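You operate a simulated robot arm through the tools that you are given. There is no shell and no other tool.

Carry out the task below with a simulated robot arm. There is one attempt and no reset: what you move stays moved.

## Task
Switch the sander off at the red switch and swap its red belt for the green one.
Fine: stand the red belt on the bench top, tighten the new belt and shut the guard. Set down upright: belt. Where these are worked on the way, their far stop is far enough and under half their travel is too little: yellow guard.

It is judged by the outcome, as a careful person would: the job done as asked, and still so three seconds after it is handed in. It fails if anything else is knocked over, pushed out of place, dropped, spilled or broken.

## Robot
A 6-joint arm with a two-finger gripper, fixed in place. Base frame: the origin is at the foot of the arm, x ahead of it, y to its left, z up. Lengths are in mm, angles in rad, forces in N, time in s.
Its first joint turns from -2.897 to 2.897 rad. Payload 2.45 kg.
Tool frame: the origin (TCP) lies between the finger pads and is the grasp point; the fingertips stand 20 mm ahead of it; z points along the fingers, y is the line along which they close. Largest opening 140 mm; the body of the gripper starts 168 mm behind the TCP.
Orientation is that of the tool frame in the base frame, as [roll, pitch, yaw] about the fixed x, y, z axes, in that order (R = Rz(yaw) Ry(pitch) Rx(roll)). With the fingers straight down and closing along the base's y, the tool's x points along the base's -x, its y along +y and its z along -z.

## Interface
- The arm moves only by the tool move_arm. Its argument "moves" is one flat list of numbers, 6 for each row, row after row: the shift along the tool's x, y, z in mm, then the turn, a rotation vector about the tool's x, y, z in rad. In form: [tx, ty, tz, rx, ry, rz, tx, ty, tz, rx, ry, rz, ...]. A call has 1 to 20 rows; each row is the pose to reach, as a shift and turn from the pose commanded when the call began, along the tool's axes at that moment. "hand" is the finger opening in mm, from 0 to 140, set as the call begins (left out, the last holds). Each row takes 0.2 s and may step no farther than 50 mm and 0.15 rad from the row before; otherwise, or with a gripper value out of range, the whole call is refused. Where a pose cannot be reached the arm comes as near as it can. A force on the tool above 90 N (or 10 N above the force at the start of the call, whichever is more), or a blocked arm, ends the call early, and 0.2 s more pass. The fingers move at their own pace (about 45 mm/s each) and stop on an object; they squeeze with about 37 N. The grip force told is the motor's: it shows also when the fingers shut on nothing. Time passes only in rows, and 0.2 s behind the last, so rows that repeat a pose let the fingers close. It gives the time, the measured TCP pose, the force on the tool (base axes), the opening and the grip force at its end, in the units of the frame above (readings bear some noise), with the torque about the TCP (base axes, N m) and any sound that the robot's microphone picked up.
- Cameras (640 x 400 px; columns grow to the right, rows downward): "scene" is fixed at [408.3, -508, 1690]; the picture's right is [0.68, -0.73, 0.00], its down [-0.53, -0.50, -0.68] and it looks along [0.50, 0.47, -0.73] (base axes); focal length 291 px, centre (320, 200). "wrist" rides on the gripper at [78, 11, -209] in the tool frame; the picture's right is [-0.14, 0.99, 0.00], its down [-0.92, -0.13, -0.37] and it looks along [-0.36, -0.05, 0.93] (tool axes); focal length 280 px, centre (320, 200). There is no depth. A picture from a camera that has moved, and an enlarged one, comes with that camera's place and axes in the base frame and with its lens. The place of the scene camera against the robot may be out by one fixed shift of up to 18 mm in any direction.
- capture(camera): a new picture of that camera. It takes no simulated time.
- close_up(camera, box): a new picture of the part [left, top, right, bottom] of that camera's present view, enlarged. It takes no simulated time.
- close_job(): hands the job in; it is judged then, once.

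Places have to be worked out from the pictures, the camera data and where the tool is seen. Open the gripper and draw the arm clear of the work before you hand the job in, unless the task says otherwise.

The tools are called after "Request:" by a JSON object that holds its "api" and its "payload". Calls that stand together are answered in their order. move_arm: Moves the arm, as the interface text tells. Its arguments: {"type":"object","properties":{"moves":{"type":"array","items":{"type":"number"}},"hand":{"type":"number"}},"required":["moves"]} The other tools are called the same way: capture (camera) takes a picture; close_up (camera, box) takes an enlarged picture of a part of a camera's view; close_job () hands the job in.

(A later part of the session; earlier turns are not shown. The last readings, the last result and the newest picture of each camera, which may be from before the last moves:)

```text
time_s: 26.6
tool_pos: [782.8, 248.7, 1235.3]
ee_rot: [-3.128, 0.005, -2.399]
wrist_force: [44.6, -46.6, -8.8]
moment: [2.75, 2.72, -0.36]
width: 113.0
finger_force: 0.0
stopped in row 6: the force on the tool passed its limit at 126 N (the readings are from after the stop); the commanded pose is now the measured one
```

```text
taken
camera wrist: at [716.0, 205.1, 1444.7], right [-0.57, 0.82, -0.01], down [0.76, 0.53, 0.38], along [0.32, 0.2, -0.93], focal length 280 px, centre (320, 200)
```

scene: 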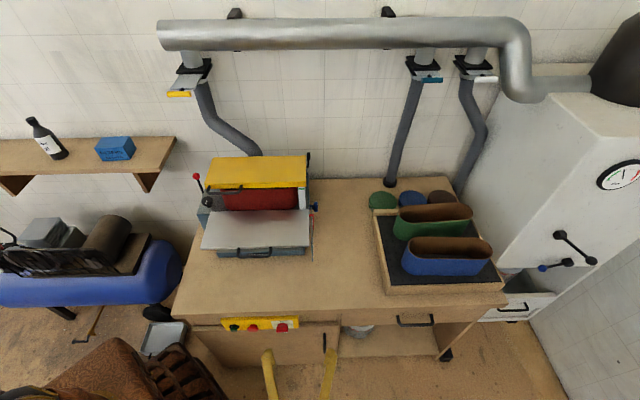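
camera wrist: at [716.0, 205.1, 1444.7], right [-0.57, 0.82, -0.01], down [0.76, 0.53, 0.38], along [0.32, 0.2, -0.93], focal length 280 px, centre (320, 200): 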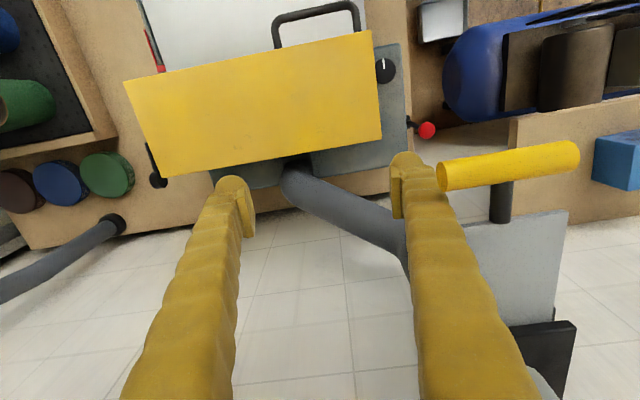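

I bumped the dust-duct gate with the yellow handle, up at about Z 1235 on the left. I back straight off along +U and check whether it moved.

Request:
{"api": "move_arm", "payload": {"moves": [0, -15, 0, 0, 0, 0, 0, -40, 0, 0, 0, 0, 20, -80, 0, 0, 0, 0, 60, -100, 0, 0, 0, 0]}}

Request:
{"api": "capture", "payload": {"camera": "scene"}}

Request:
{"api": "close_up", "payload": {"camera": "scene", "box": [140, 40, 260, 130]}}

Request:
{"api": "capture", "payload": {"camera": "wrist"}}

```text
time_s: 27.6
tool_pos: [805.4, 137.5, 1238.4]
ee_rot: [-3.129, 0.004, -2.397]
wrist_force: [0.3, -0.3, -0.2]
moment: [0.01, 0.02, -0.01]
width: 140.1
finger_force: 0.0
```

```text
taken
```

scene: 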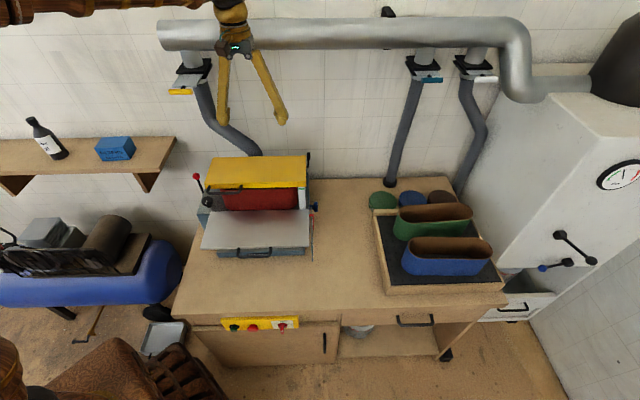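

```text
4.44 times, centred on (200, 85) of scene
camera zoom: at [408.3, -508.0, 1690.0], right [0.68, -0.73, 0.0], down [-0.53, -0.5, -0.68], along [0.5, 0.47, -0.73], focal length 1291 px, centre (853, 711)
```

zoom: 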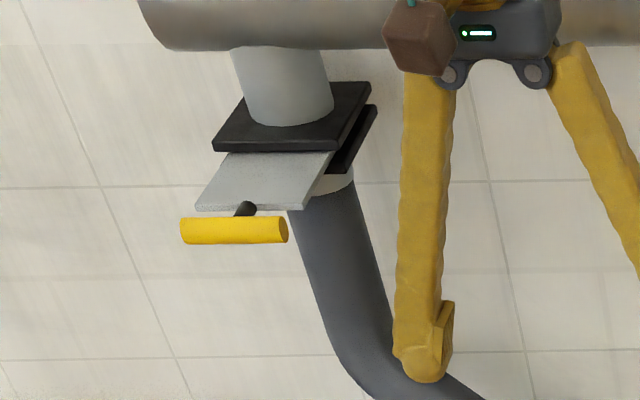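

```text
taken
camera wrist: at [738.4, 94.9, 1447.7], right [-0.57, 0.82, -0.01], down [0.76, 0.53, 0.38], along [0.31, 0.21, -0.93], focal length 280 px, centre (320, 200)
```

wrist: 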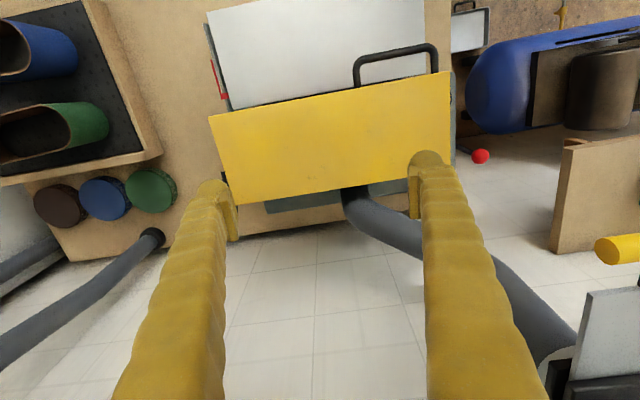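

The gate looks unmoved: it slides along V and I touched it sideways. I will keep well clear of it, which rules out squeezing the handle during the whole swing. Instead I will hook closed fingers under the handle from the front with the tool nearly horizontal, and first check that posture in free space.

Request:
{"api": "move_arm", "payload": {"moves": [28, 6, 0, -0.001, -0.13, 0, 56, 12, 0, -0.003, -0.26, -0.001, 84, 18, 0, -0.004, -0.39, -0.002, 112, 24, 5, -0.005, -0.52, -0.003, 140, 30, 10, -0.006, -0.65, -0.004, 168, 36, 15, -0.008, -0.78, -0.004, 196, 42, 20, -0.009, -0.91, -0.005, 224, 48, 25, -0.01, -1.04, -0.006, 252, 54, 30, -0.011, -1.17, -0.006, 280, 60, 40, -0.012, -1.3, -0.007], "hand": 0}}

Request:
{"api": "capture", "payload": {"camera": "scene"}}

```text
time_s: 29.8
tool_pos: [555.9, -9.8, 1197.4]
ee_rot: [-3.1, 1.307, -2.343]
wrist_force: [0.6, 0.5, 0.2]
moment: [0.0, 0.03, 0.01]
width: 0.0
finger_force: 29.8
```

```text
taken
```

scene: 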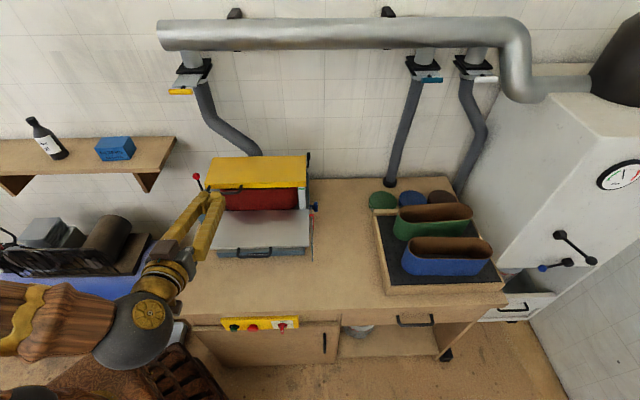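

The posture is reachable and the tool is square to the bench. I look from here at the handle and the guard's front.

Request:
{"api": "capture", "payload": {"camera": "wrist"}}

Request:
{"api": "close_up", "payload": {"camera": "scene", "box": [190, 150, 320, 260]}}

```text
taken
camera wrist: at [388.4, -153.3, 1177.0], right [-0.65, 0.75, 0.12], down [-0.01, -0.17, 0.99], along [0.76, 0.64, 0.11], focal length 280 px, centre (320, 200)
```

wrist: 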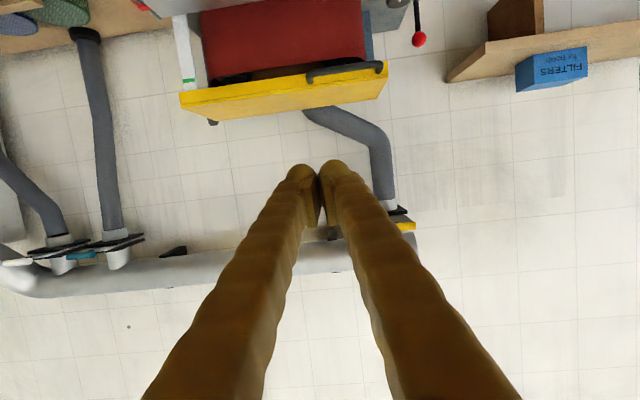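

```text
3.64 times, centred on (255, 205) of scene
camera zoom: at [408.3, -508.0, 1690.0], right [0.68, -0.73, 0.0], down [-0.53, -0.5, -0.68], along [0.5, 0.47, -0.73], focal length 1057 px, centre (556, 182)
```

zoom: 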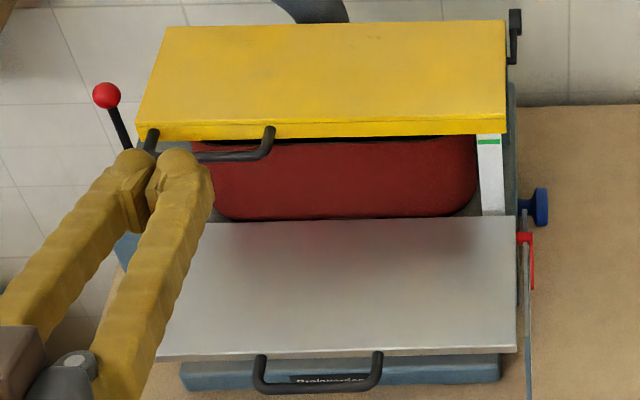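

Request:
{"api": "close_up", "payload": {"camera": "wrist", "box": [170, 0, 400, 130]}}

```text
2.78 times, centred on (285, 65) of wrist
camera zoom: at [388.4, -153.3, 1177.0], right [-0.65, 0.75, 0.12], down [-0.01, -0.17, 0.99], along [0.76, 0.64, 0.11], focal length 780 px, centre (417, 576)
```

zoom: 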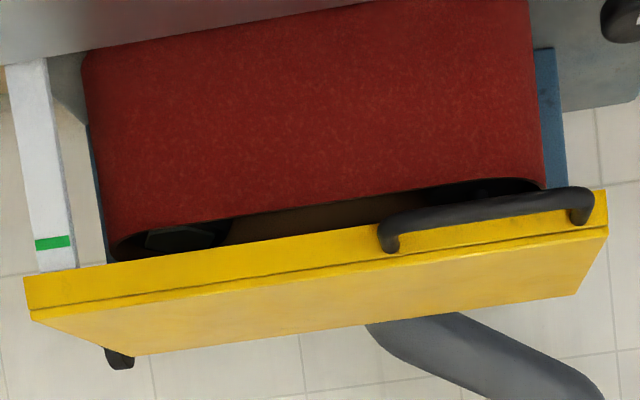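

Measured from the front: bar Z≈1047, guard lip Z 1039–1063, belt top Z≈1021. I come down in front of the table with closed fingers, ready to slide under the bar at Z≈1012.

Request:
{"api": "move_arm", "payload": {"moves": [34, 8, 16, 0, 0, 0, 68, 17, 31, 0, 0, 0, 102, 25, 47, 0, 0, 0, 136, 34, 62, 0, 0, 0, 171, 42, 78, 0, 0, 0]}}

Request:
{"api": "capture", "payload": {"camera": "wrist"}}

Request:
{"api": "close_up", "payload": {"camera": "scene", "box": [190, 150, 320, 260]}}

```text
time_s: 31.0
tool_pos: [614.8, 3.5, 1055.3]
ee_rot: [-3.119, 1.302, -2.357]
wrist_force: [0.7, 0.7, -0.2]
moment: [0.01, 0.02, 0.02]
width: 0.0
finger_force: 29.1
out of reach, approached as far as the arm can: row 2, 3, 4, 5
```

```text
taken
camera wrist: at [446.8, -142.3, 1036.1], right [-0.66, 0.74, 0.13], down [0.01, -0.16, 0.99], along [0.75, 0.65, 0.1], focal length 280 px, centre (320, 200)
```

wrist: 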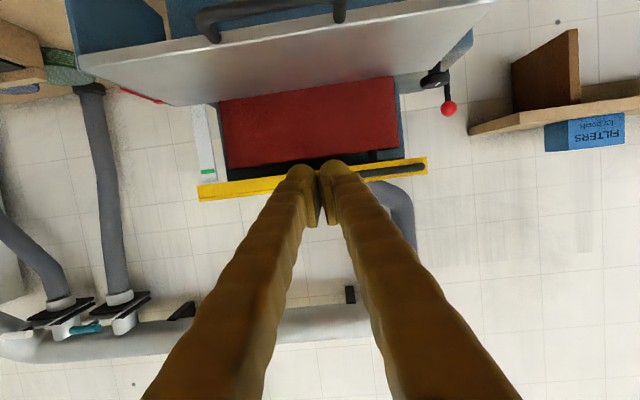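

```text
3.64 times, centred on (255, 205) of scene
camera zoom: at [408.3, -508.0, 1690.0], right [0.68, -0.73, 0.0], down [-0.53, -0.5, -0.68], along [0.5, 0.47, -0.73], focal length 1057 px, centre (556, 182)
```

zoom: 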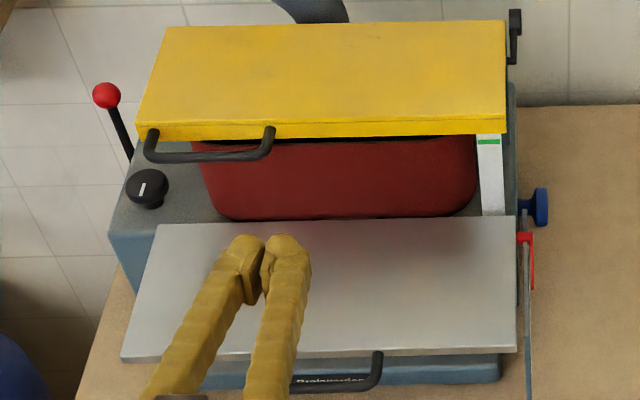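

The arm was at its inner limit there. Farther out it should fit, so I approach at U≈360 and slide forward under the bar.

Request:
{"api": "move_arm", "payload": {"moves": [15, 28, 29, 0, 0, 0, 29, 57, 58, 0, 0, 0, 22, 57, 85, 0, 0, 0, 14, 57, 112, 0, 0, 0, 7, 57, 139, 0, 0, 0]}}

Request:
{"api": "capture", "payload": {"camera": "wrist"}}

Request:
{"api": "close_up", "payload": {"camera": "scene", "box": [190, 150, 320, 260]}}

```text
time_s: 32.2
tool_pos: [679.9, 134.9, 1015.1]
ee_rot: [-3.119, 1.304, -2.359]
wrist_force: [0.0, 0.2, 0.4]
moment: [0.0, 0.03, 0.03]
width: 0.0
finger_force: 29.3
out of reach, approached as far as the arm can: row 1, 2, 3, 4, 5
```

```text
taken
camera wrist: at [513.0, -9.5, 995.8], right [-0.66, 0.74, 0.13], down [0.0, -0.17, 0.99], along [0.75, 0.65, 0.11], focal length 280 px, centre (320, 200)
```

wrist: 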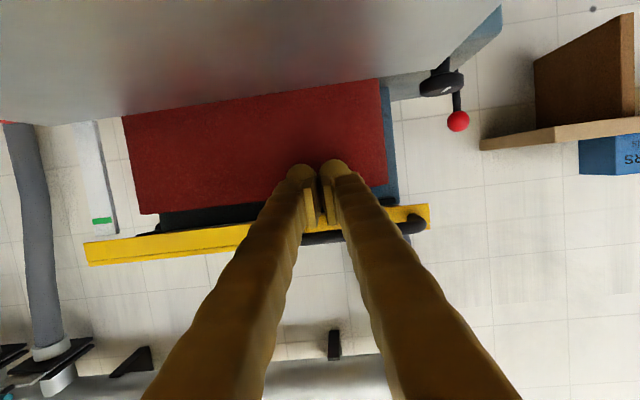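

```text
3.64 times, centred on (255, 205) of scene
camera zoom: at [408.3, -508.0, 1690.0], right [0.68, -0.73, 0.0], down [-0.53, -0.5, -0.68], along [0.5, 0.47, -0.73], focal length 1057 px, centre (556, 182)
```

zoom: 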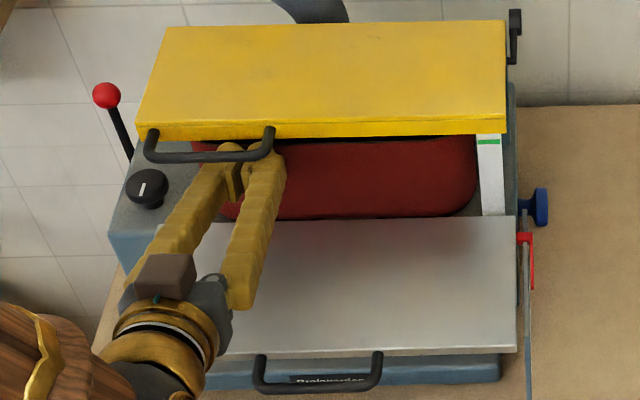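

The fingertips are now under the bar. I lift a short way along the guard's arc and watch the force.

Request:
{"api": "move_arm", "payload": {"moves": [-10, 0, -2.6, 0, 0, 0, -22, 0, -5, 0, 0, 0, -35.5, 0, -7, 0, 0, 0, -50, 0, -7, 0, 0, 0, -64, 0, -7, 0, 0, 0]}}

Request:
{"api": "close_up", "payload": {"camera": "scene", "box": [190, 130, 320, 240]}}

```text
time_s: 33.4
tool_pos: [687.3, 142.6, 1079.1]
ee_rot: [-3.113, 1.308, -2.358]
wrist_force: [-0.6, 0.6, -0.3]
moment: [-0.01, 0.02, -0.05]
width: 0.0
finger_force: 30.2
```

```text
3.64 times, centred on (255, 185) of scene
camera zoom: at [408.3, -508.0, 1690.0], right [0.68, -0.73, 0.0], down [-0.53, -0.5, -0.68], along [0.5, 0.47, -0.73], focal length 1057 px, centre (556, 254)
```

zoom: 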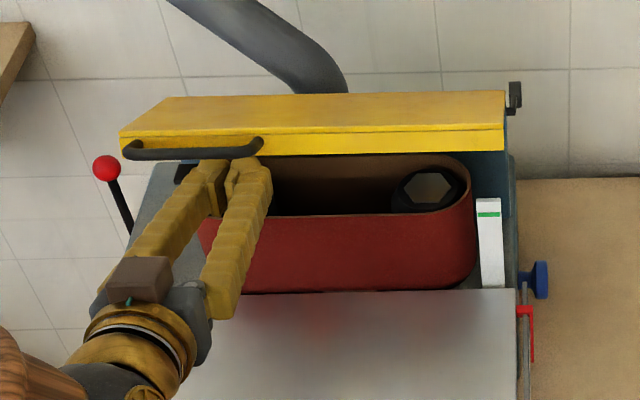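

The guard rises easily with almost no load. I continue along the arc to about 60°.

Request:
{"api": "move_arm", "payload": {"moves": [-15, 0, 2, 0, 0, 0, -29, 0, 5, 0, 0, 0, -43, 0, 10, 0, 0, 0, -56, 0, 15, 0, 0, 0, -69, 0, 22, 0, 0, 0, -82, 0, 30, 0, 0, 0, -93, 0, 39, 0, 0, 0, -104, 0, 49, 0, 0, 0]}}

Request:
{"api": "capture", "payload": {"camera": "scene"}}

Request:
{"api": "close_up", "payload": {"camera": "scene", "box": [190, 110, 340, 240]}}

Request:
{"api": "capture", "payload": {"camera": "wrist"}}

```text
time_s: 35.2
tool_pos: [741.1, 193.9, 1165.5]
ee_rot: [-3.113, 1.306, -2.357]
wrist_force: [0.2, 0.8, 0.4]
moment: [0.01, 0.03, 0.01]
width: 0.1
finger_force: 29.5
```

```text
taken
```

scene: 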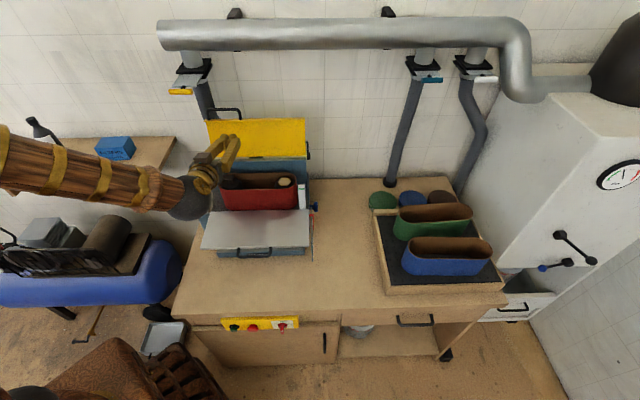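

```text
3.08 times, centred on (265, 175) of scene
camera zoom: at [408.3, -508.0, 1690.0], right [0.68, -0.73, 0.0], down [-0.53, -0.5, -0.68], along [0.5, 0.47, -0.73], focal length 894 px, centre (489, 277)
```

zoom: 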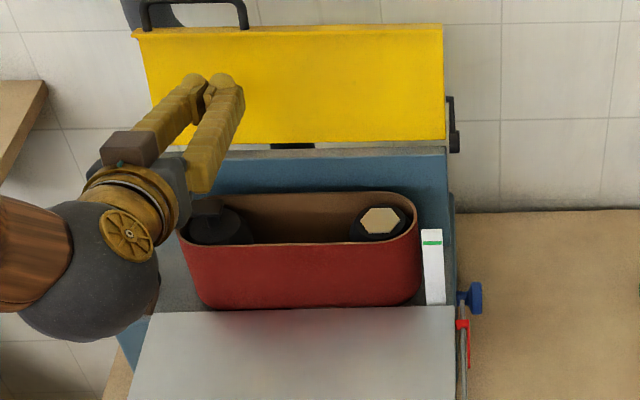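

```text
taken
camera wrist: at [572.4, 50.0, 1145.6], right [-0.65, 0.75, 0.13], down [0.0, -0.17, 0.99], along [0.76, 0.65, 0.11], focal length 280 px, centre (320, 200)
```

wrist: 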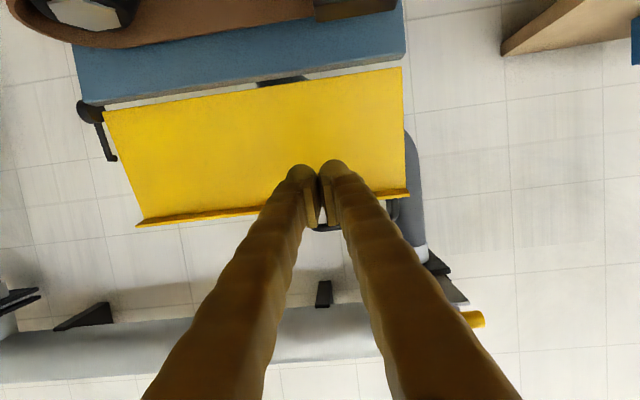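

The guard has swung up to about vertical on its own. I push gently forward on its panel to make sure it rests at its stop.

Request:
{"api": "move_arm", "payload": {"moves": [-8, 0, 29, 0, 0, 0, -11, 0, 42, 0, 0, 0, -13, 0, 50, 0, 0, 0, -15, 0, 58, 0, 0, 0]}}

Request:
{"api": "close_up", "payload": {"camera": "scene", "box": [190, 90, 340, 220]}}

```text
time_s: 36.2
tool_pos: [785.9, 234.8, 1164.9]
ee_rot: [-3.115, 1.305, -2.36]
wrist_force: [0.5, 0.5, -1.0]
moment: [0.01, -0.03, 0.01]
width: 0.2
finger_force: 29.5
```

```text
3.08 times, centred on (265, 155) of scene
camera zoom: at [408.3, -508.0, 1690.0], right [0.68, -0.73, 0.0], down [-0.53, -0.5, -0.68], along [0.5, 0.47, -0.73], focal length 894 px, centre (489, 338)
```

zoom: 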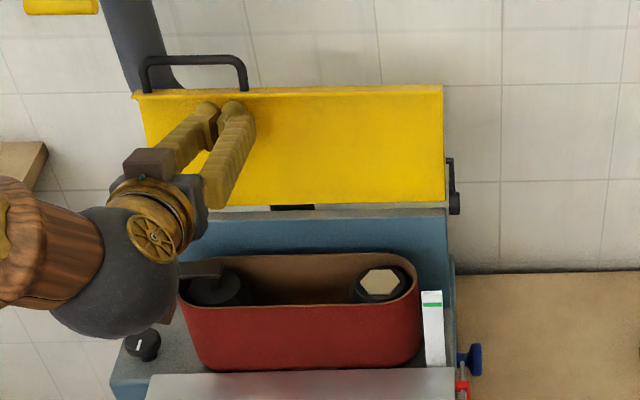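

No contact force, so the guard is resting beyond vertical by itself. I retreat and look down on the opened machine.

Request:
{"api": "move_arm", "payload": {"moves": [10, 0, -39, 0, 0, 0, 21, 0, -77, 0, 0, 0, 31, 0, -116, 0, 0, 0, 34, -8, -128, 0, 0.144, 0, 38, -16, -140, 0, 0.289, 0, 41, -24, -152, 0, 0.433, 0, 45, -32, -164, 0, 0.578, 0, 48, -40, -176, 0, 0.722, 0, 51, -48, -188, 0, 0.867, 0, 55, -56, -200, 0, 1.011, 0, 58, -64, -212, 0, 1.156, 0, 61, -70, -226, 0, 1.3, 0], "hand": 140}}

Request:
{"api": "capture", "payload": {"camera": "wrist"}}

Request:
{"api": "close_up", "payload": {"camera": "wrist", "box": [190, 130, 450, 300]}}

Request:
{"api": "close_up", "payload": {"camera": "scene", "box": [190, 90, 340, 220]}}

```text
time_s: 38.8
tool_pos: [662.2, 21.3, 1166.5]
ee_rot: [-3.132, 0.003, -2.385]
wrist_force: [-0.3, 0.3, -0.3]
moment: [0.0, -0.01, 0.02]
width: 139.7
finger_force: 0.0
```

```text
taken
camera wrist: at [597.0, -21.8, 1375.5], right [-0.58, 0.81, -0.01], down [0.75, 0.54, 0.37], along [0.31, 0.21, -0.93], focal length 280 px, centre (320, 200)
```

wrist: 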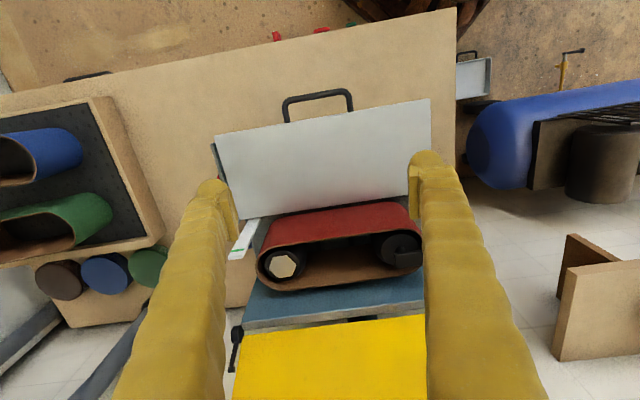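

```text
2.35 times, centred on (320, 215) of wrist
camera zoom: at [597.0, -21.8, 1375.5], right [-0.58, 0.81, -0.01], down [0.75, 0.54, 0.37], along [0.31, 0.21, -0.93], focal length 660 px, centre (320, 165)
```

zoom: 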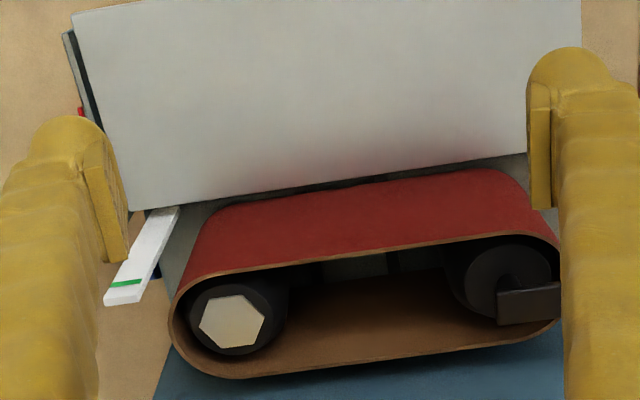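

```text
3.08 times, centred on (265, 155) of scene
camera zoom: at [408.3, -508.0, 1690.0], right [0.68, -0.73, 0.0], down [-0.53, -0.5, -0.68], along [0.5, 0.47, -0.73], focal length 894 px, centre (489, 338)
```

zoom: 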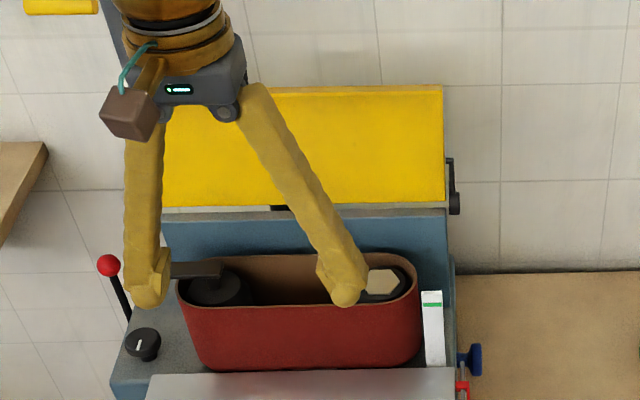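

With the guard open I can see a black plate over the left drum that seems to overlap the belt's left end. I move left for a closer look at it.

Request:
{"api": "move_arm", "payload": {"moves": [-10, 40, 0, -0.01, 0.003, 0, -20, 80, 0, -0.01, 0.003, 0, -25, 120, 0, -0.01, 0.003, 0, -30, 140, 0, -0.01, 0.003, 0]}}

Request:
{"api": "capture", "payload": {"camera": "wrist"}}

Request:
{"api": "close_up", "payload": {"camera": "wrist", "box": [200, 130, 440, 290]}}

```text
time_s: 39.8
tool_pos: [586.8, 145.5, 1163.5]
ee_rot: [3.138, 0.003, -2.385]
wrist_force: [-0.1, -0.5, 1.6]
moment: [0.02, 0.01, -0.02]
width: 140.0
finger_force: 0.0
```

```text
taken
camera wrist: at [524.0, 99.6, 1373.2], right [-0.58, 0.81, 0.0], down [0.76, 0.54, 0.37], along [0.3, 0.22, -0.93], focal length 280 px, centre (320, 200)
```

wrist: 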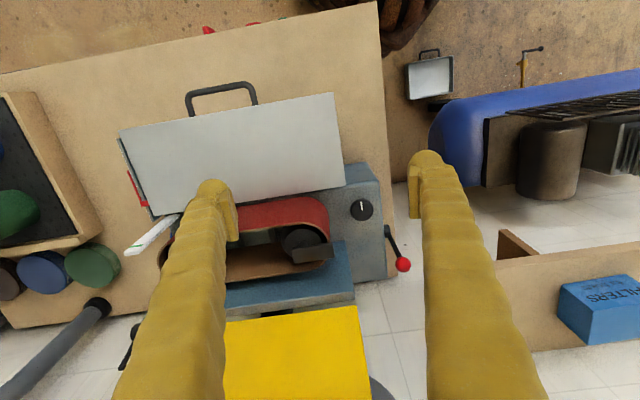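

```text
2.50 times, centred on (320, 210) of wrist
camera zoom: at [524.0, 99.6, 1373.2], right [-0.58, 0.81, 0.0], down [0.76, 0.54, 0.37], along [0.3, 0.22, -0.93], focal length 701 px, centre (320, 175)
```

zoom: 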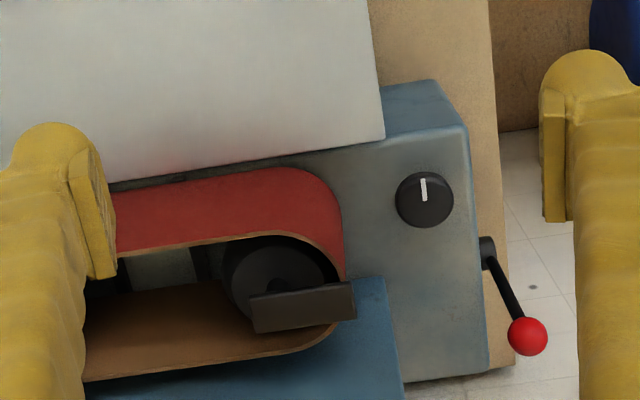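

The lever is a clear rod with ball (centre U 179, V 758, Z 950; pivot Z≈828, turning in the V–Z plane). The duct gate hangs above it, so I approach with the tool tilted 60° forward, fingers straddling the ball along U.

Request:
{"api": "move_arm", "payload": {"moves": [-11, 14, 17, 0, -0.131, 0, -23, 29, 33, 0, -0.262, 0, -34, 43, 50, 0, -0.394, 0, -46, 58, 66, 0, -0.525, 0, -57, 72, 83, 0, -0.656, 0, -69, 87, 100, 0, -0.787, 0, -80, 101, 116, 0, -0.919, 0, -92, 116, 133, 0, -1.05, 0], "hand": 90}}

Request:
{"api": "capture", "payload": {"camera": "wrist"}}

Request:
{"api": "capture", "payload": {"camera": "scene"}}

```text
time_s: 41.6
tool_pos: [574.5, 309.9, 1035.5]
ee_rot: [-3.039, 1.007, -2.184]
wrist_force: [4.2, -2.4, 2.6]
moment: [-0.03, 0.62, 0.53]
width: 90.2
finger_force: 0.0
out of reach, approached as far as the arm can: row 8
```

```text
taken
camera wrist: at [424.2, 151.4, 1080.3], right [-0.71, 0.7, 0.06], down [0.17, 0.09, 0.98], along [0.68, 0.71, -0.18], focal length 280 px, centre (320, 200)
```

wrist: 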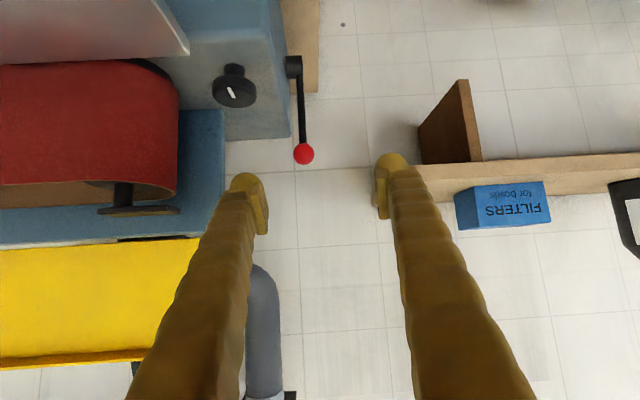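

```text
taken
```

scene: 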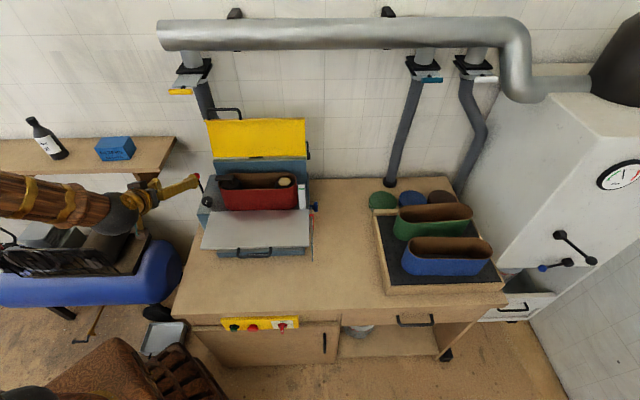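

Force reads slightly above zero, so I look closely for any contact before going on.

Request:
{"api": "close_up", "payload": {"camera": "scene", "box": [80, 130, 260, 260]}}

Request:
{"api": "close_up", "payload": {"camera": "wrist", "box": [180, 40, 400, 220]}}

Request:
{"api": "move_arm", "payload": {"moves": [0, 0, 0, 0, 0, 0]}}

```text
3.08 times, centred on (170, 195) of scene
camera zoom: at [408.3, -508.0, 1690.0], right [0.68, -0.73, 0.0], down [-0.53, -0.5, -0.68], along [0.5, 0.47, -0.73], focal length 894 px, centre (782, 215)
```

zoom: 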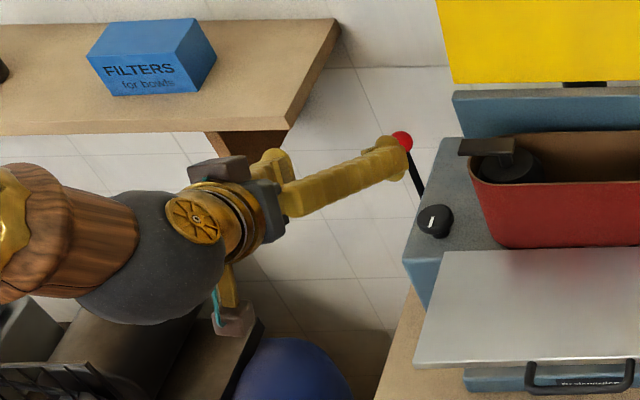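

```text
2.22 times, centred on (290, 130) of wrist
camera zoom: at [424.2, 151.4, 1080.3], right [-0.71, 0.7, 0.06], down [0.17, 0.09, 0.98], along [0.68, 0.71, -0.18], focal length 623 px, centre (387, 356)
```

zoom: 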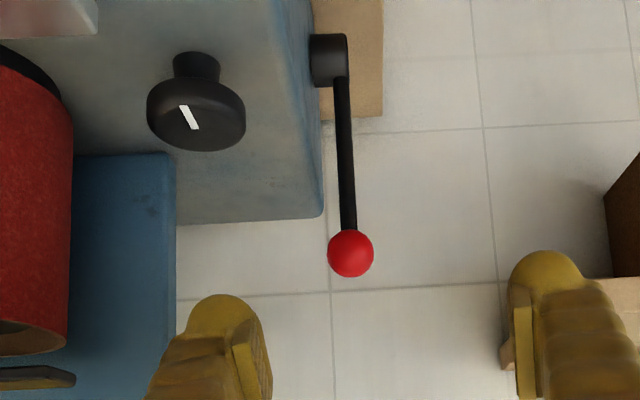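

```text
time_s: 42.0
tool_pos: [593.5, 298.3, 1045.9]
ee_rot: [3.135, 1.051, -2.39]
wrist_force: [-0.8, -0.8, -0.2]
moment: [-0.01, -0.03, 0.01]
width: 90.2
finger_force: 0.0
```

That was only lag; the pose has settled square and force-free. I take a fresh view of the ball.

Request:
{"api": "close_up", "payload": {"camera": "wrist", "box": [220, 60, 420, 210]}}

```text
2.67 times, centred on (320, 135) of wrist
camera zoom: at [427.8, 156.3, 1083.2], right [-0.63, 0.77, 0.12], down [0.19, 0.0, 0.98], along [0.75, 0.64, -0.15], focal length 748 px, centre (320, 373)
```

zoom: 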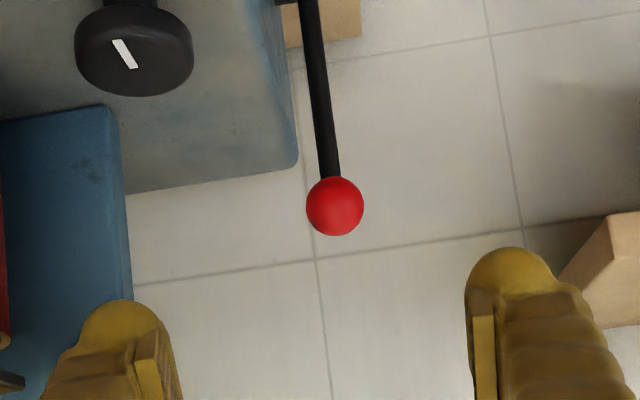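

Ball confirmed at about U 179, V 758, Z 953. I bring the open fingers around it along the tool axis, then close.

Request:
{"api": "move_arm", "payload": {"moves": [18, 8.6, 30, 0, 0, 0, 18, 8.6, 65, 0, 0, 0, 18, 8.6, 100, 0, 0, 0, 18, 8.6, 130, 0, 0, 0, 18, 8.6, 148, 0, 0, 0, 18, 8.6, 148, 0, 0, 0]}}

Request:
{"api": "close_up", "payload": {"camera": "wrist", "box": [220, 100, 420, 250]}}

Request:
{"api": "close_up", "payload": {"camera": "scene", "box": [150, 140, 270, 230]}}

```text
time_s: 43.4
tool_pos: [675.5, 388.9, 956.5]
ee_rot: [3.136, 1.054, -2.39]
wrist_force: [0.3, -0.1, -0.2]
moment: [0.01, 0.02, -0.04]
width: 90.1
finger_force: 0.1
out of reach, approached as far as the arm can: row 1
```

```text
2.67 times, centred on (320, 175) of wrist
camera zoom: at [508.3, 245.1, 993.2], right [-0.63, 0.77, 0.12], down [0.19, 0.0, 0.98], along [0.75, 0.64, -0.14], focal length 748 px, centre (320, 267)
```

zoom: 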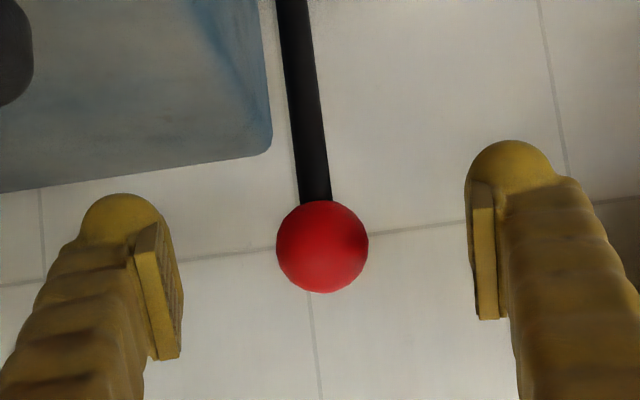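

```text
4.44 times, centred on (210, 185) of scene
camera zoom: at [408.3, -508.0, 1690.0], right [0.68, -0.73, 0.0], down [-0.53, -0.5, -0.68], along [0.5, 0.47, -0.73], focal length 1291 px, centre (809, 267)
```

zoom: 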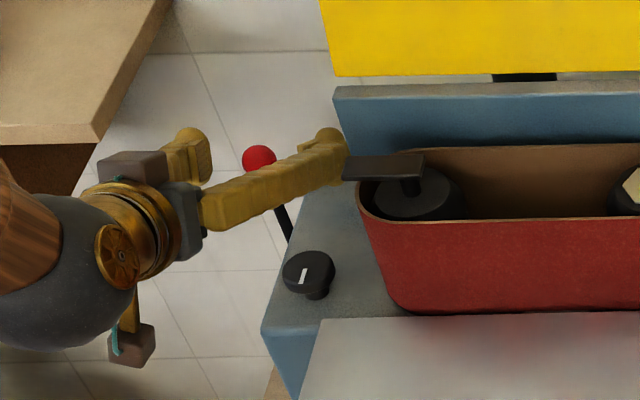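

The ball sits centred between the pads. I close on it.

Request:
{"api": "move_arm", "payload": {"moves": [0, 0, 0, 0, 0, 0, 0, 0, 0, 0, 0, 0, 0, 0, 0, 0, 0, 0, 0, 0, 0, 0, 0, 0, 0, 0, 0, 0, 0, 0], "hand": 0}}

Request:
{"api": "close_up", "payload": {"camera": "wrist", "box": [220, 100, 420, 250]}}

```text
time_s: 44.6
tool_pos: [675.1, 387.1, 957.7]
ee_rot: [3.138, 1.051, -2.387]
wrist_force: [-12.0, 14.2, 0.8]
moment: [0.12, -0.06, -0.05]
width: 23.7
finger_force: 30.8
```

```text
2.67 times, centred on (320, 175) of wrist
camera zoom: at [507.7, 245.3, 993.2], right [-0.63, 0.77, 0.12], down [0.19, 0.0, 0.98], along [0.75, 0.64, -0.14], focal length 748 px, centre (320, 267)
```

zoom: 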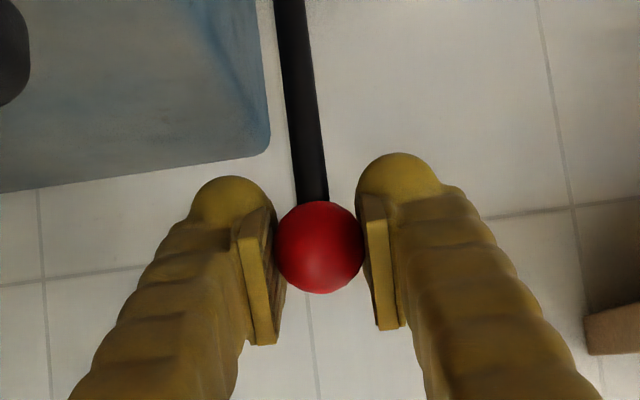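

Gripped. I relieve the small side load and try moving the lever forward (−V) by 20 mm to learn which way it gives.

Request:
{"api": "move_arm", "payload": {"moves": [0, 1.5, 0, 0, 0, 0, 3, 1.5, -4, 0, 0, 0, 5.5, 1.5, -8.2, 0, 0, 0, 8.4, 1.5, -12.3, 0, 0, 0, 11.3, 1.5, -16.5, 0, 0, 0]}}

Request:
{"api": "close_up", "payload": {"camera": "wrist", "box": [220, 100, 420, 250]}}

Request:
{"api": "close_up", "payload": {"camera": "scene", "box": [150, 140, 270, 230]}}

```text
time_s: 45.8
tool_pos: [661.5, 375.5, 955.4]
ee_rot: [3.137, 1.053, -2.39]
wrist_force: [23.8, -9.1, 1.8]
moment: [0.81, -1.0, 0.0]
width: 23.9
finger_force: 45.1
```

```text
2.67 times, centred on (320, 175) of wrist
camera zoom: at [493.2, 232.1, 991.7], right [-0.63, 0.77, 0.12], down [0.19, 0.0, 0.98], along [0.75, 0.64, -0.14], focal length 748 px, centre (320, 267)
```

zoom: 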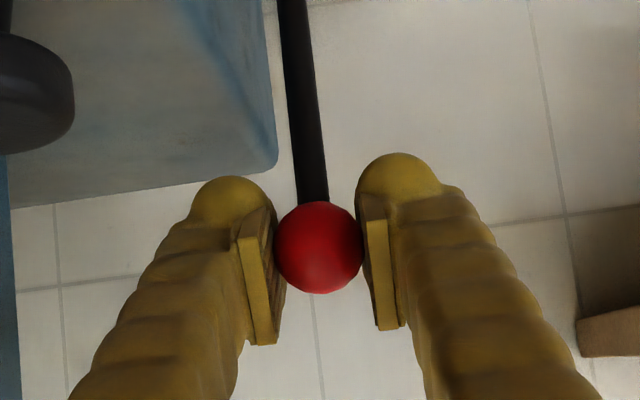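

```text
4.44 times, centred on (210, 185) of scene
camera zoom: at [408.3, -508.0, 1690.0], right [0.68, -0.73, 0.0], down [-0.53, -0.5, -0.68], along [0.5, 0.47, -0.73], focal length 1291 px, centre (809, 267)
```

zoom: 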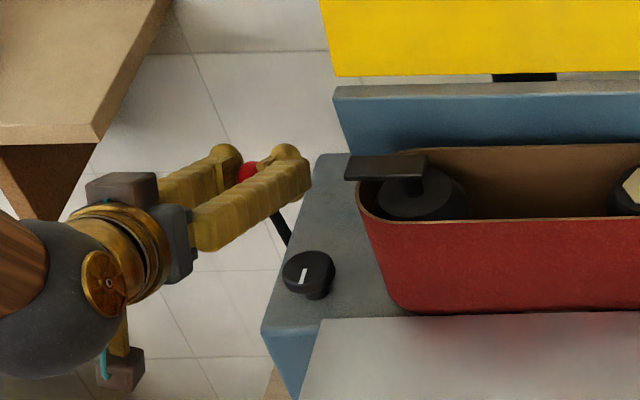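

The lever gives forward with about 11 N. I carry it on a bit farther, to roughly 18°, while the finger still clears the base.

Request:
{"api": "move_arm", "payload": {"moves": [3, -1, -5, 0, 0, 0, 7, -1, -9, 0, 0, 0, 11, -1, -13.5, 0, 0, 0, 14.5, -1, -17.5, 0, 0, 0]}}

Request:
{"api": "close_up", "payload": {"camera": "wrist", "box": [180, 60, 420, 250]}}

Request:
{"api": "close_up", "payload": {"camera": "scene", "box": [170, 140, 320, 230]}}

```text
time_s: 46.8
tool_pos: [644.6, 358.4, 951.5]
ee_rot: [3.136, 1.054, -2.39]
wrist_force: [26.6, -6.1, -10.8]
moment: [0.89, -0.91, 0.01]
width: 23.8
finger_force: 45.0
```

```text
2.11 times, centred on (300, 155) of wrist
camera zoom: at [477.2, 215.7, 987.7], right [-0.63, 0.77, 0.12], down [0.19, 0.0, 0.98], along [0.75, 0.64, -0.14], focal length 590 px, centre (362, 295)
```

zoom: 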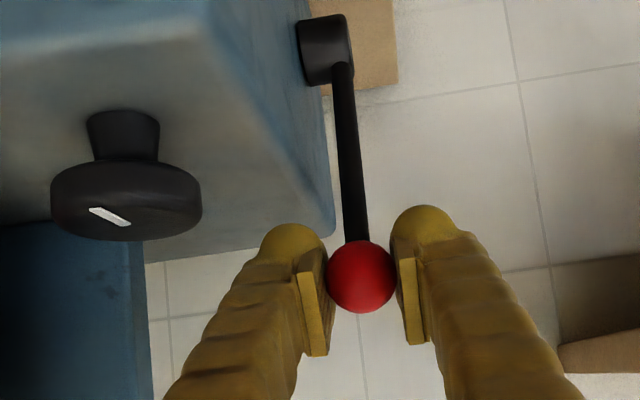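

```text
4.27 times, centred on (245, 185) of scene
camera zoom: at [408.3, -508.0, 1690.0], right [0.68, -0.73, 0.0], down [-0.53, -0.5, -0.68], along [0.5, 0.47, -0.73], focal length 1240 px, centre (640, 264)
```

zoom: 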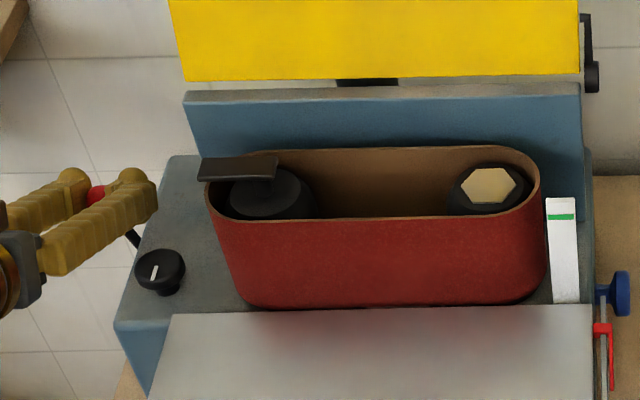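

The lever follows to about 19°. I open the fingers, retract a little and see whether it stays put.

Request:
{"api": "move_arm", "payload": {"moves": [0, 0, 0, 0, 0, 0, 0, 0, 0, 0, 0, 0, 0, 0, 0, 0, 0, 0, 0, 0, -20, 0, 0, 0, -10, 0, -50, 0, 0, 0, -20, 0, -70, 0, 0, 0], "hand": 80}}

Request:
{"api": "close_up", "payload": {"camera": "wrist", "box": [180, 60, 420, 250]}}

Request:
{"api": "close_up", "payload": {"camera": "scene", "box": [150, 140, 300, 230]}}

```text
time_s: 48.2
tool_pos: [611.8, 325.9, 1005.7]
ee_rot: [3.134, 1.049, -2.39]
wrist_force: [-0.2, -0.4, 0.1]
moment: [-0.02, 0.03, -0.02]
width: 79.8
finger_force: 0.2
out of reach, approached as far as the arm can: row 5, 6
```

```text
2.11 times, centred on (300, 155) of wrist
camera zoom: at [445.5, 183.6, 1042.8], right [-0.63, 0.77, 0.12], down [0.19, 0.0, 0.98], along [0.75, 0.64, -0.15], focal length 590 px, centre (362, 295)
```

zoom: 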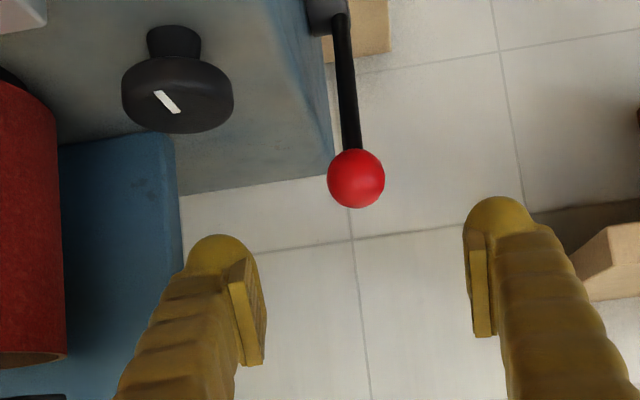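

```text
4.27 times, centred on (225, 185) of scene
camera zoom: at [408.3, -508.0, 1690.0], right [0.68, -0.73, 0.0], down [-0.53, -0.5, -0.68], along [0.5, 0.47, -0.73], focal length 1240 px, centre (725, 264)
```

zoom: 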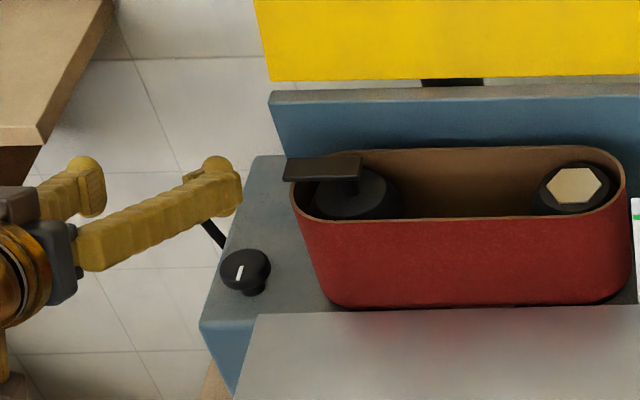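

The lever stays where I left it, so it holds by friction. Next I will press it farther down with the underside of closed fingers, offset to U≈152 so they miss the base's side. I first move above the ball.

Request:
{"api": "move_arm", "payload": {"moves": [-26, 0, -15, 0, 0, 0, -26, 14, -15, 0, 0, 0, -26, 28, -15, 0, 0, 0, -35, 28, 5, 0, 0, 0, -42, 28, 35, 0, 0, 0, -44, 28, 57, 0, 0, 0, -27, 28, 67, 0, 0, 0], "hand": 0}}

Request:
{"api": "capture", "payload": {"camera": "wrist"}}

Request:
{"api": "close_up", "payload": {"camera": "scene", "box": [150, 140, 300, 230]}}

```text
time_s: 49.8
tool_pos: [645.4, 394.9, 996.6]
ee_rot: [3.136, 1.053, -2.388]
wrist_force: [-0.4, 0.3, -0.9]
moment: [-0.02, 0.03, 0.0]
width: 0.0
finger_force: 29.1
```

```text
taken
camera wrist: at [478.0, 252.3, 1033.5], right [-0.63, 0.77, 0.12], down [0.19, 0.0, 0.98], along [0.75, 0.64, -0.14], focal length 280 px, centre (320, 200)
```

wrist: 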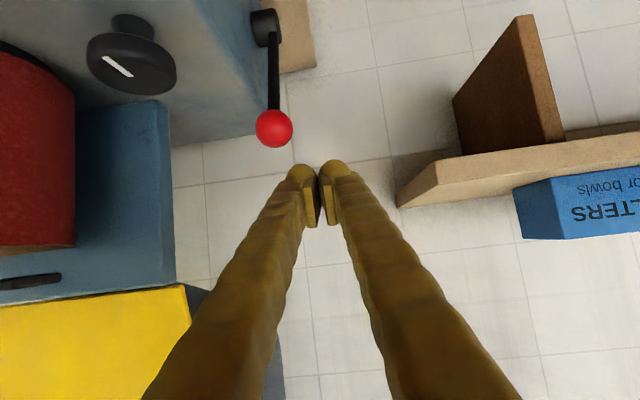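

```text
4.27 times, centred on (225, 185) of scene
camera zoom: at [408.3, -508.0, 1690.0], right [0.68, -0.73, 0.0], down [-0.53, -0.5, -0.68], along [0.5, 0.47, -0.73], focal length 1240 px, centre (725, 264)
```

zoom: 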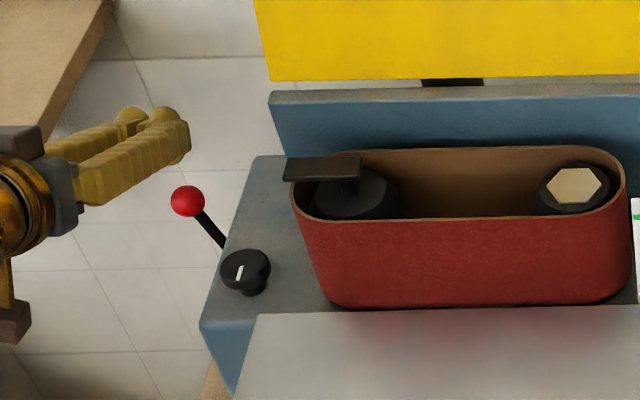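

The closed fingers are right above the ball's outer half. I press forward and down along the lever's arc to about 45°.

Request:
{"api": "move_arm", "payload": {"moves": [12, -6, 7, 0, 0, 0, 24, -6, 14, 0, 0, 0, 34, -6, 7, 0, 0, 0, 44, -6, 0, 0, 0, 0, 54, -6, -5, 0, 0, 0, 63, -6, -10, 0, 0, 0, 74, -6, -13, 0, 0, 0]}}

Request:
{"api": "capture", "payload": {"camera": "wrist"}}

Request:
{"api": "close_up", "payload": {"camera": "scene", "box": [150, 140, 300, 230]}}

```text
time_s: 51.4
tool_pos: [627.2, 365.2, 944.6]
ee_rot: [3.135, 1.049, -2.388]
wrist_force: [0.7, -1.4, -0.5]
moment: [0.01, -0.01, -0.05]
width: 0.0
finger_force: 29.7
out of reach, approached as far as the arm can: row 6, 7
```

```text
taken
camera wrist: at [461.1, 221.6, 982.1], right [-0.63, 0.77, 0.12], down [0.19, 0.0, 0.98], along [0.75, 0.64, -0.15], focal length 280 px, centre (320, 200)
```

wrist: 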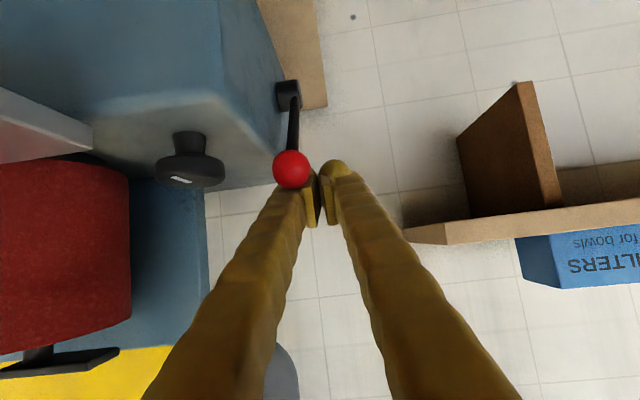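

```text
4.27 times, centred on (225, 185) of scene
camera zoom: at [408.3, -508.0, 1690.0], right [0.68, -0.73, 0.0], down [-0.53, -0.5, -0.68], along [0.5, 0.47, -0.73], focal length 1240 px, centre (725, 264)
```

zoom: 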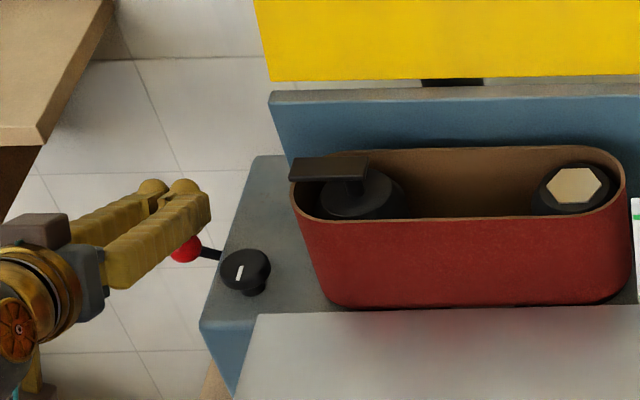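

The drum is moving with the lever, as the plate has shifted right. The arm is at its inner limit, so I reduce the tilt to 30° and keep pressing to about 70°.

Request:
{"api": "move_arm", "payload": {"moves": [0, 0, 0, 0, 0.125, 0, 0, 0, 0, 0, 0.25, 0, 0, 0, 0, 0, 0.375, 0, 0, 0, 0, 0, 0.5, 0, 14, 0, -4, 0, 0.5, 0, 27, 0, -7, 0, 0.5, 0, 38, 0, -8, 0, 0.5, 0, 48, 0, -9, 0, 0.5, 0, 59, 0, -9, 0, 0.5, 0, 70, 0, -8, 0, 0.5, 0]}}

Request:
{"api": "capture", "payload": {"camera": "wrist"}}

Request:
{"api": "close_up", "payload": {"camera": "scene", "box": [150, 140, 300, 230]}}

```text
time_s: 53.6
tool_pos: [597.4, 335.7, 888.4]
ee_rot: [3.137, 0.552, -2.384]
wrist_force: [0.0, 0.0, -0.2]
moment: [-0.02, 0.02, 0.0]
width: 0.0
finger_force: 29.4
out of reach, approached as far as the arm can: row 4
```

```text
taken
camera wrist: at [462.8, 223.2, 1025.8], right [-0.6, 0.8, 0.07], down [0.52, 0.31, 0.8], along [0.61, 0.51, -0.6], focal length 280 px, centre (320, 200)
```

wrist: 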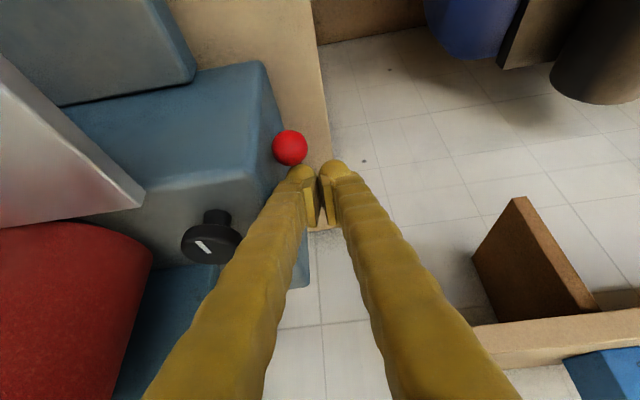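

```text
4.27 times, centred on (225, 185) of scene
camera zoom: at [408.3, -508.0, 1690.0], right [0.68, -0.73, 0.0], down [-0.53, -0.5, -0.68], along [0.5, 0.47, -0.73], focal length 1240 px, centre (725, 264)
```

zoom: 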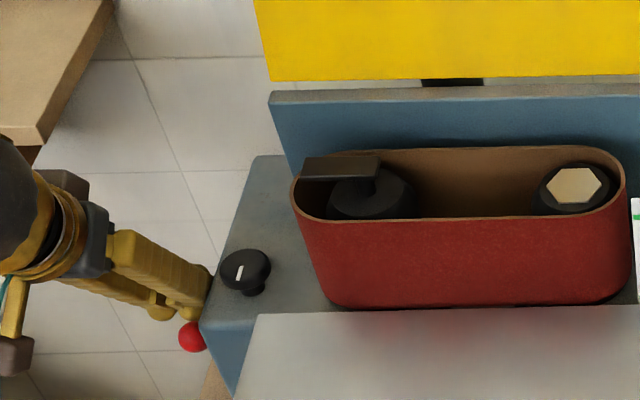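

The lever is at about 72° and the plate has drawn inside the belt's outline. I press on toward 90° in small steps to find its stop.

Request:
{"api": "move_arm", "payload": {"moves": [8, 0, 8, 0, 0, 0, 15, 0, 15, 0, 0, 0, 18, 0, 19, 0, 0, 0]}}

Request:
{"api": "close_up", "payload": {"camera": "scene", "box": [150, 140, 300, 230]}}

Request:
{"api": "capture", "payload": {"camera": "wrist"}}

```text
time_s: 54.2
tool_pos: [595.6, 340.5, 878.5]
ee_rot: [3.134, 0.567, -2.379]
wrist_force: [-5.9, 18.3, 14.2]
moment: [0.18, -0.04, -0.01]
width: 0.1
finger_force: 29.4
stopped in row 2: the force on the tool passed its limit at 109 N (the readings are from after the stop); the commanded pose is now the measured one
```

```text
4.27 times, centred on (225, 185) of scene
camera zoom: at [408.3, -508.0, 1690.0], right [0.68, -0.73, 0.0], down [-0.53, -0.5, -0.68], along [0.5, 0.47, -0.73], focal length 1240 px, centre (725, 264)
```

zoom: 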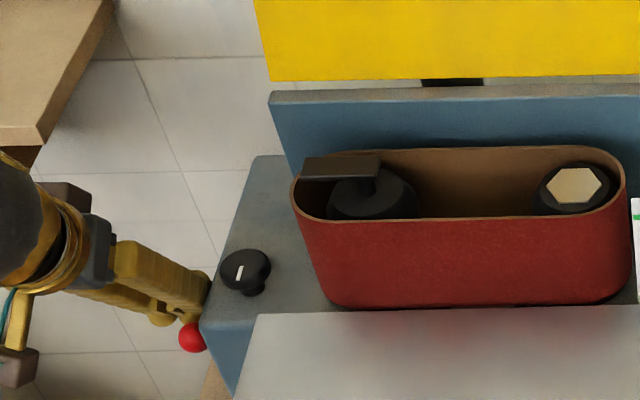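

```text
taken
camera wrist: at [461.4, 224.2, 1013.5], right [-0.6, 0.8, 0.08], down [0.51, 0.31, 0.8], along [0.62, 0.52, -0.59], focal length 280 px, centre (320, 200)
```

wrist: 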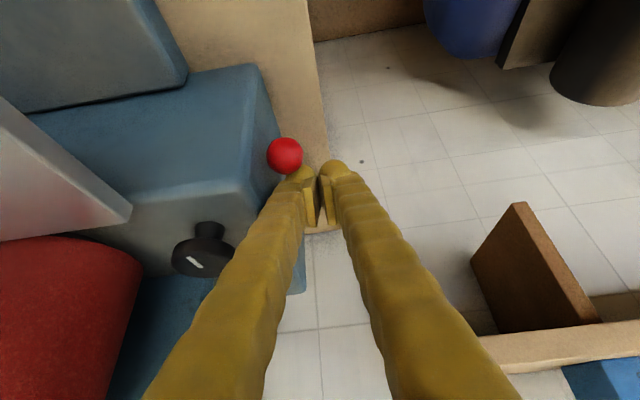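

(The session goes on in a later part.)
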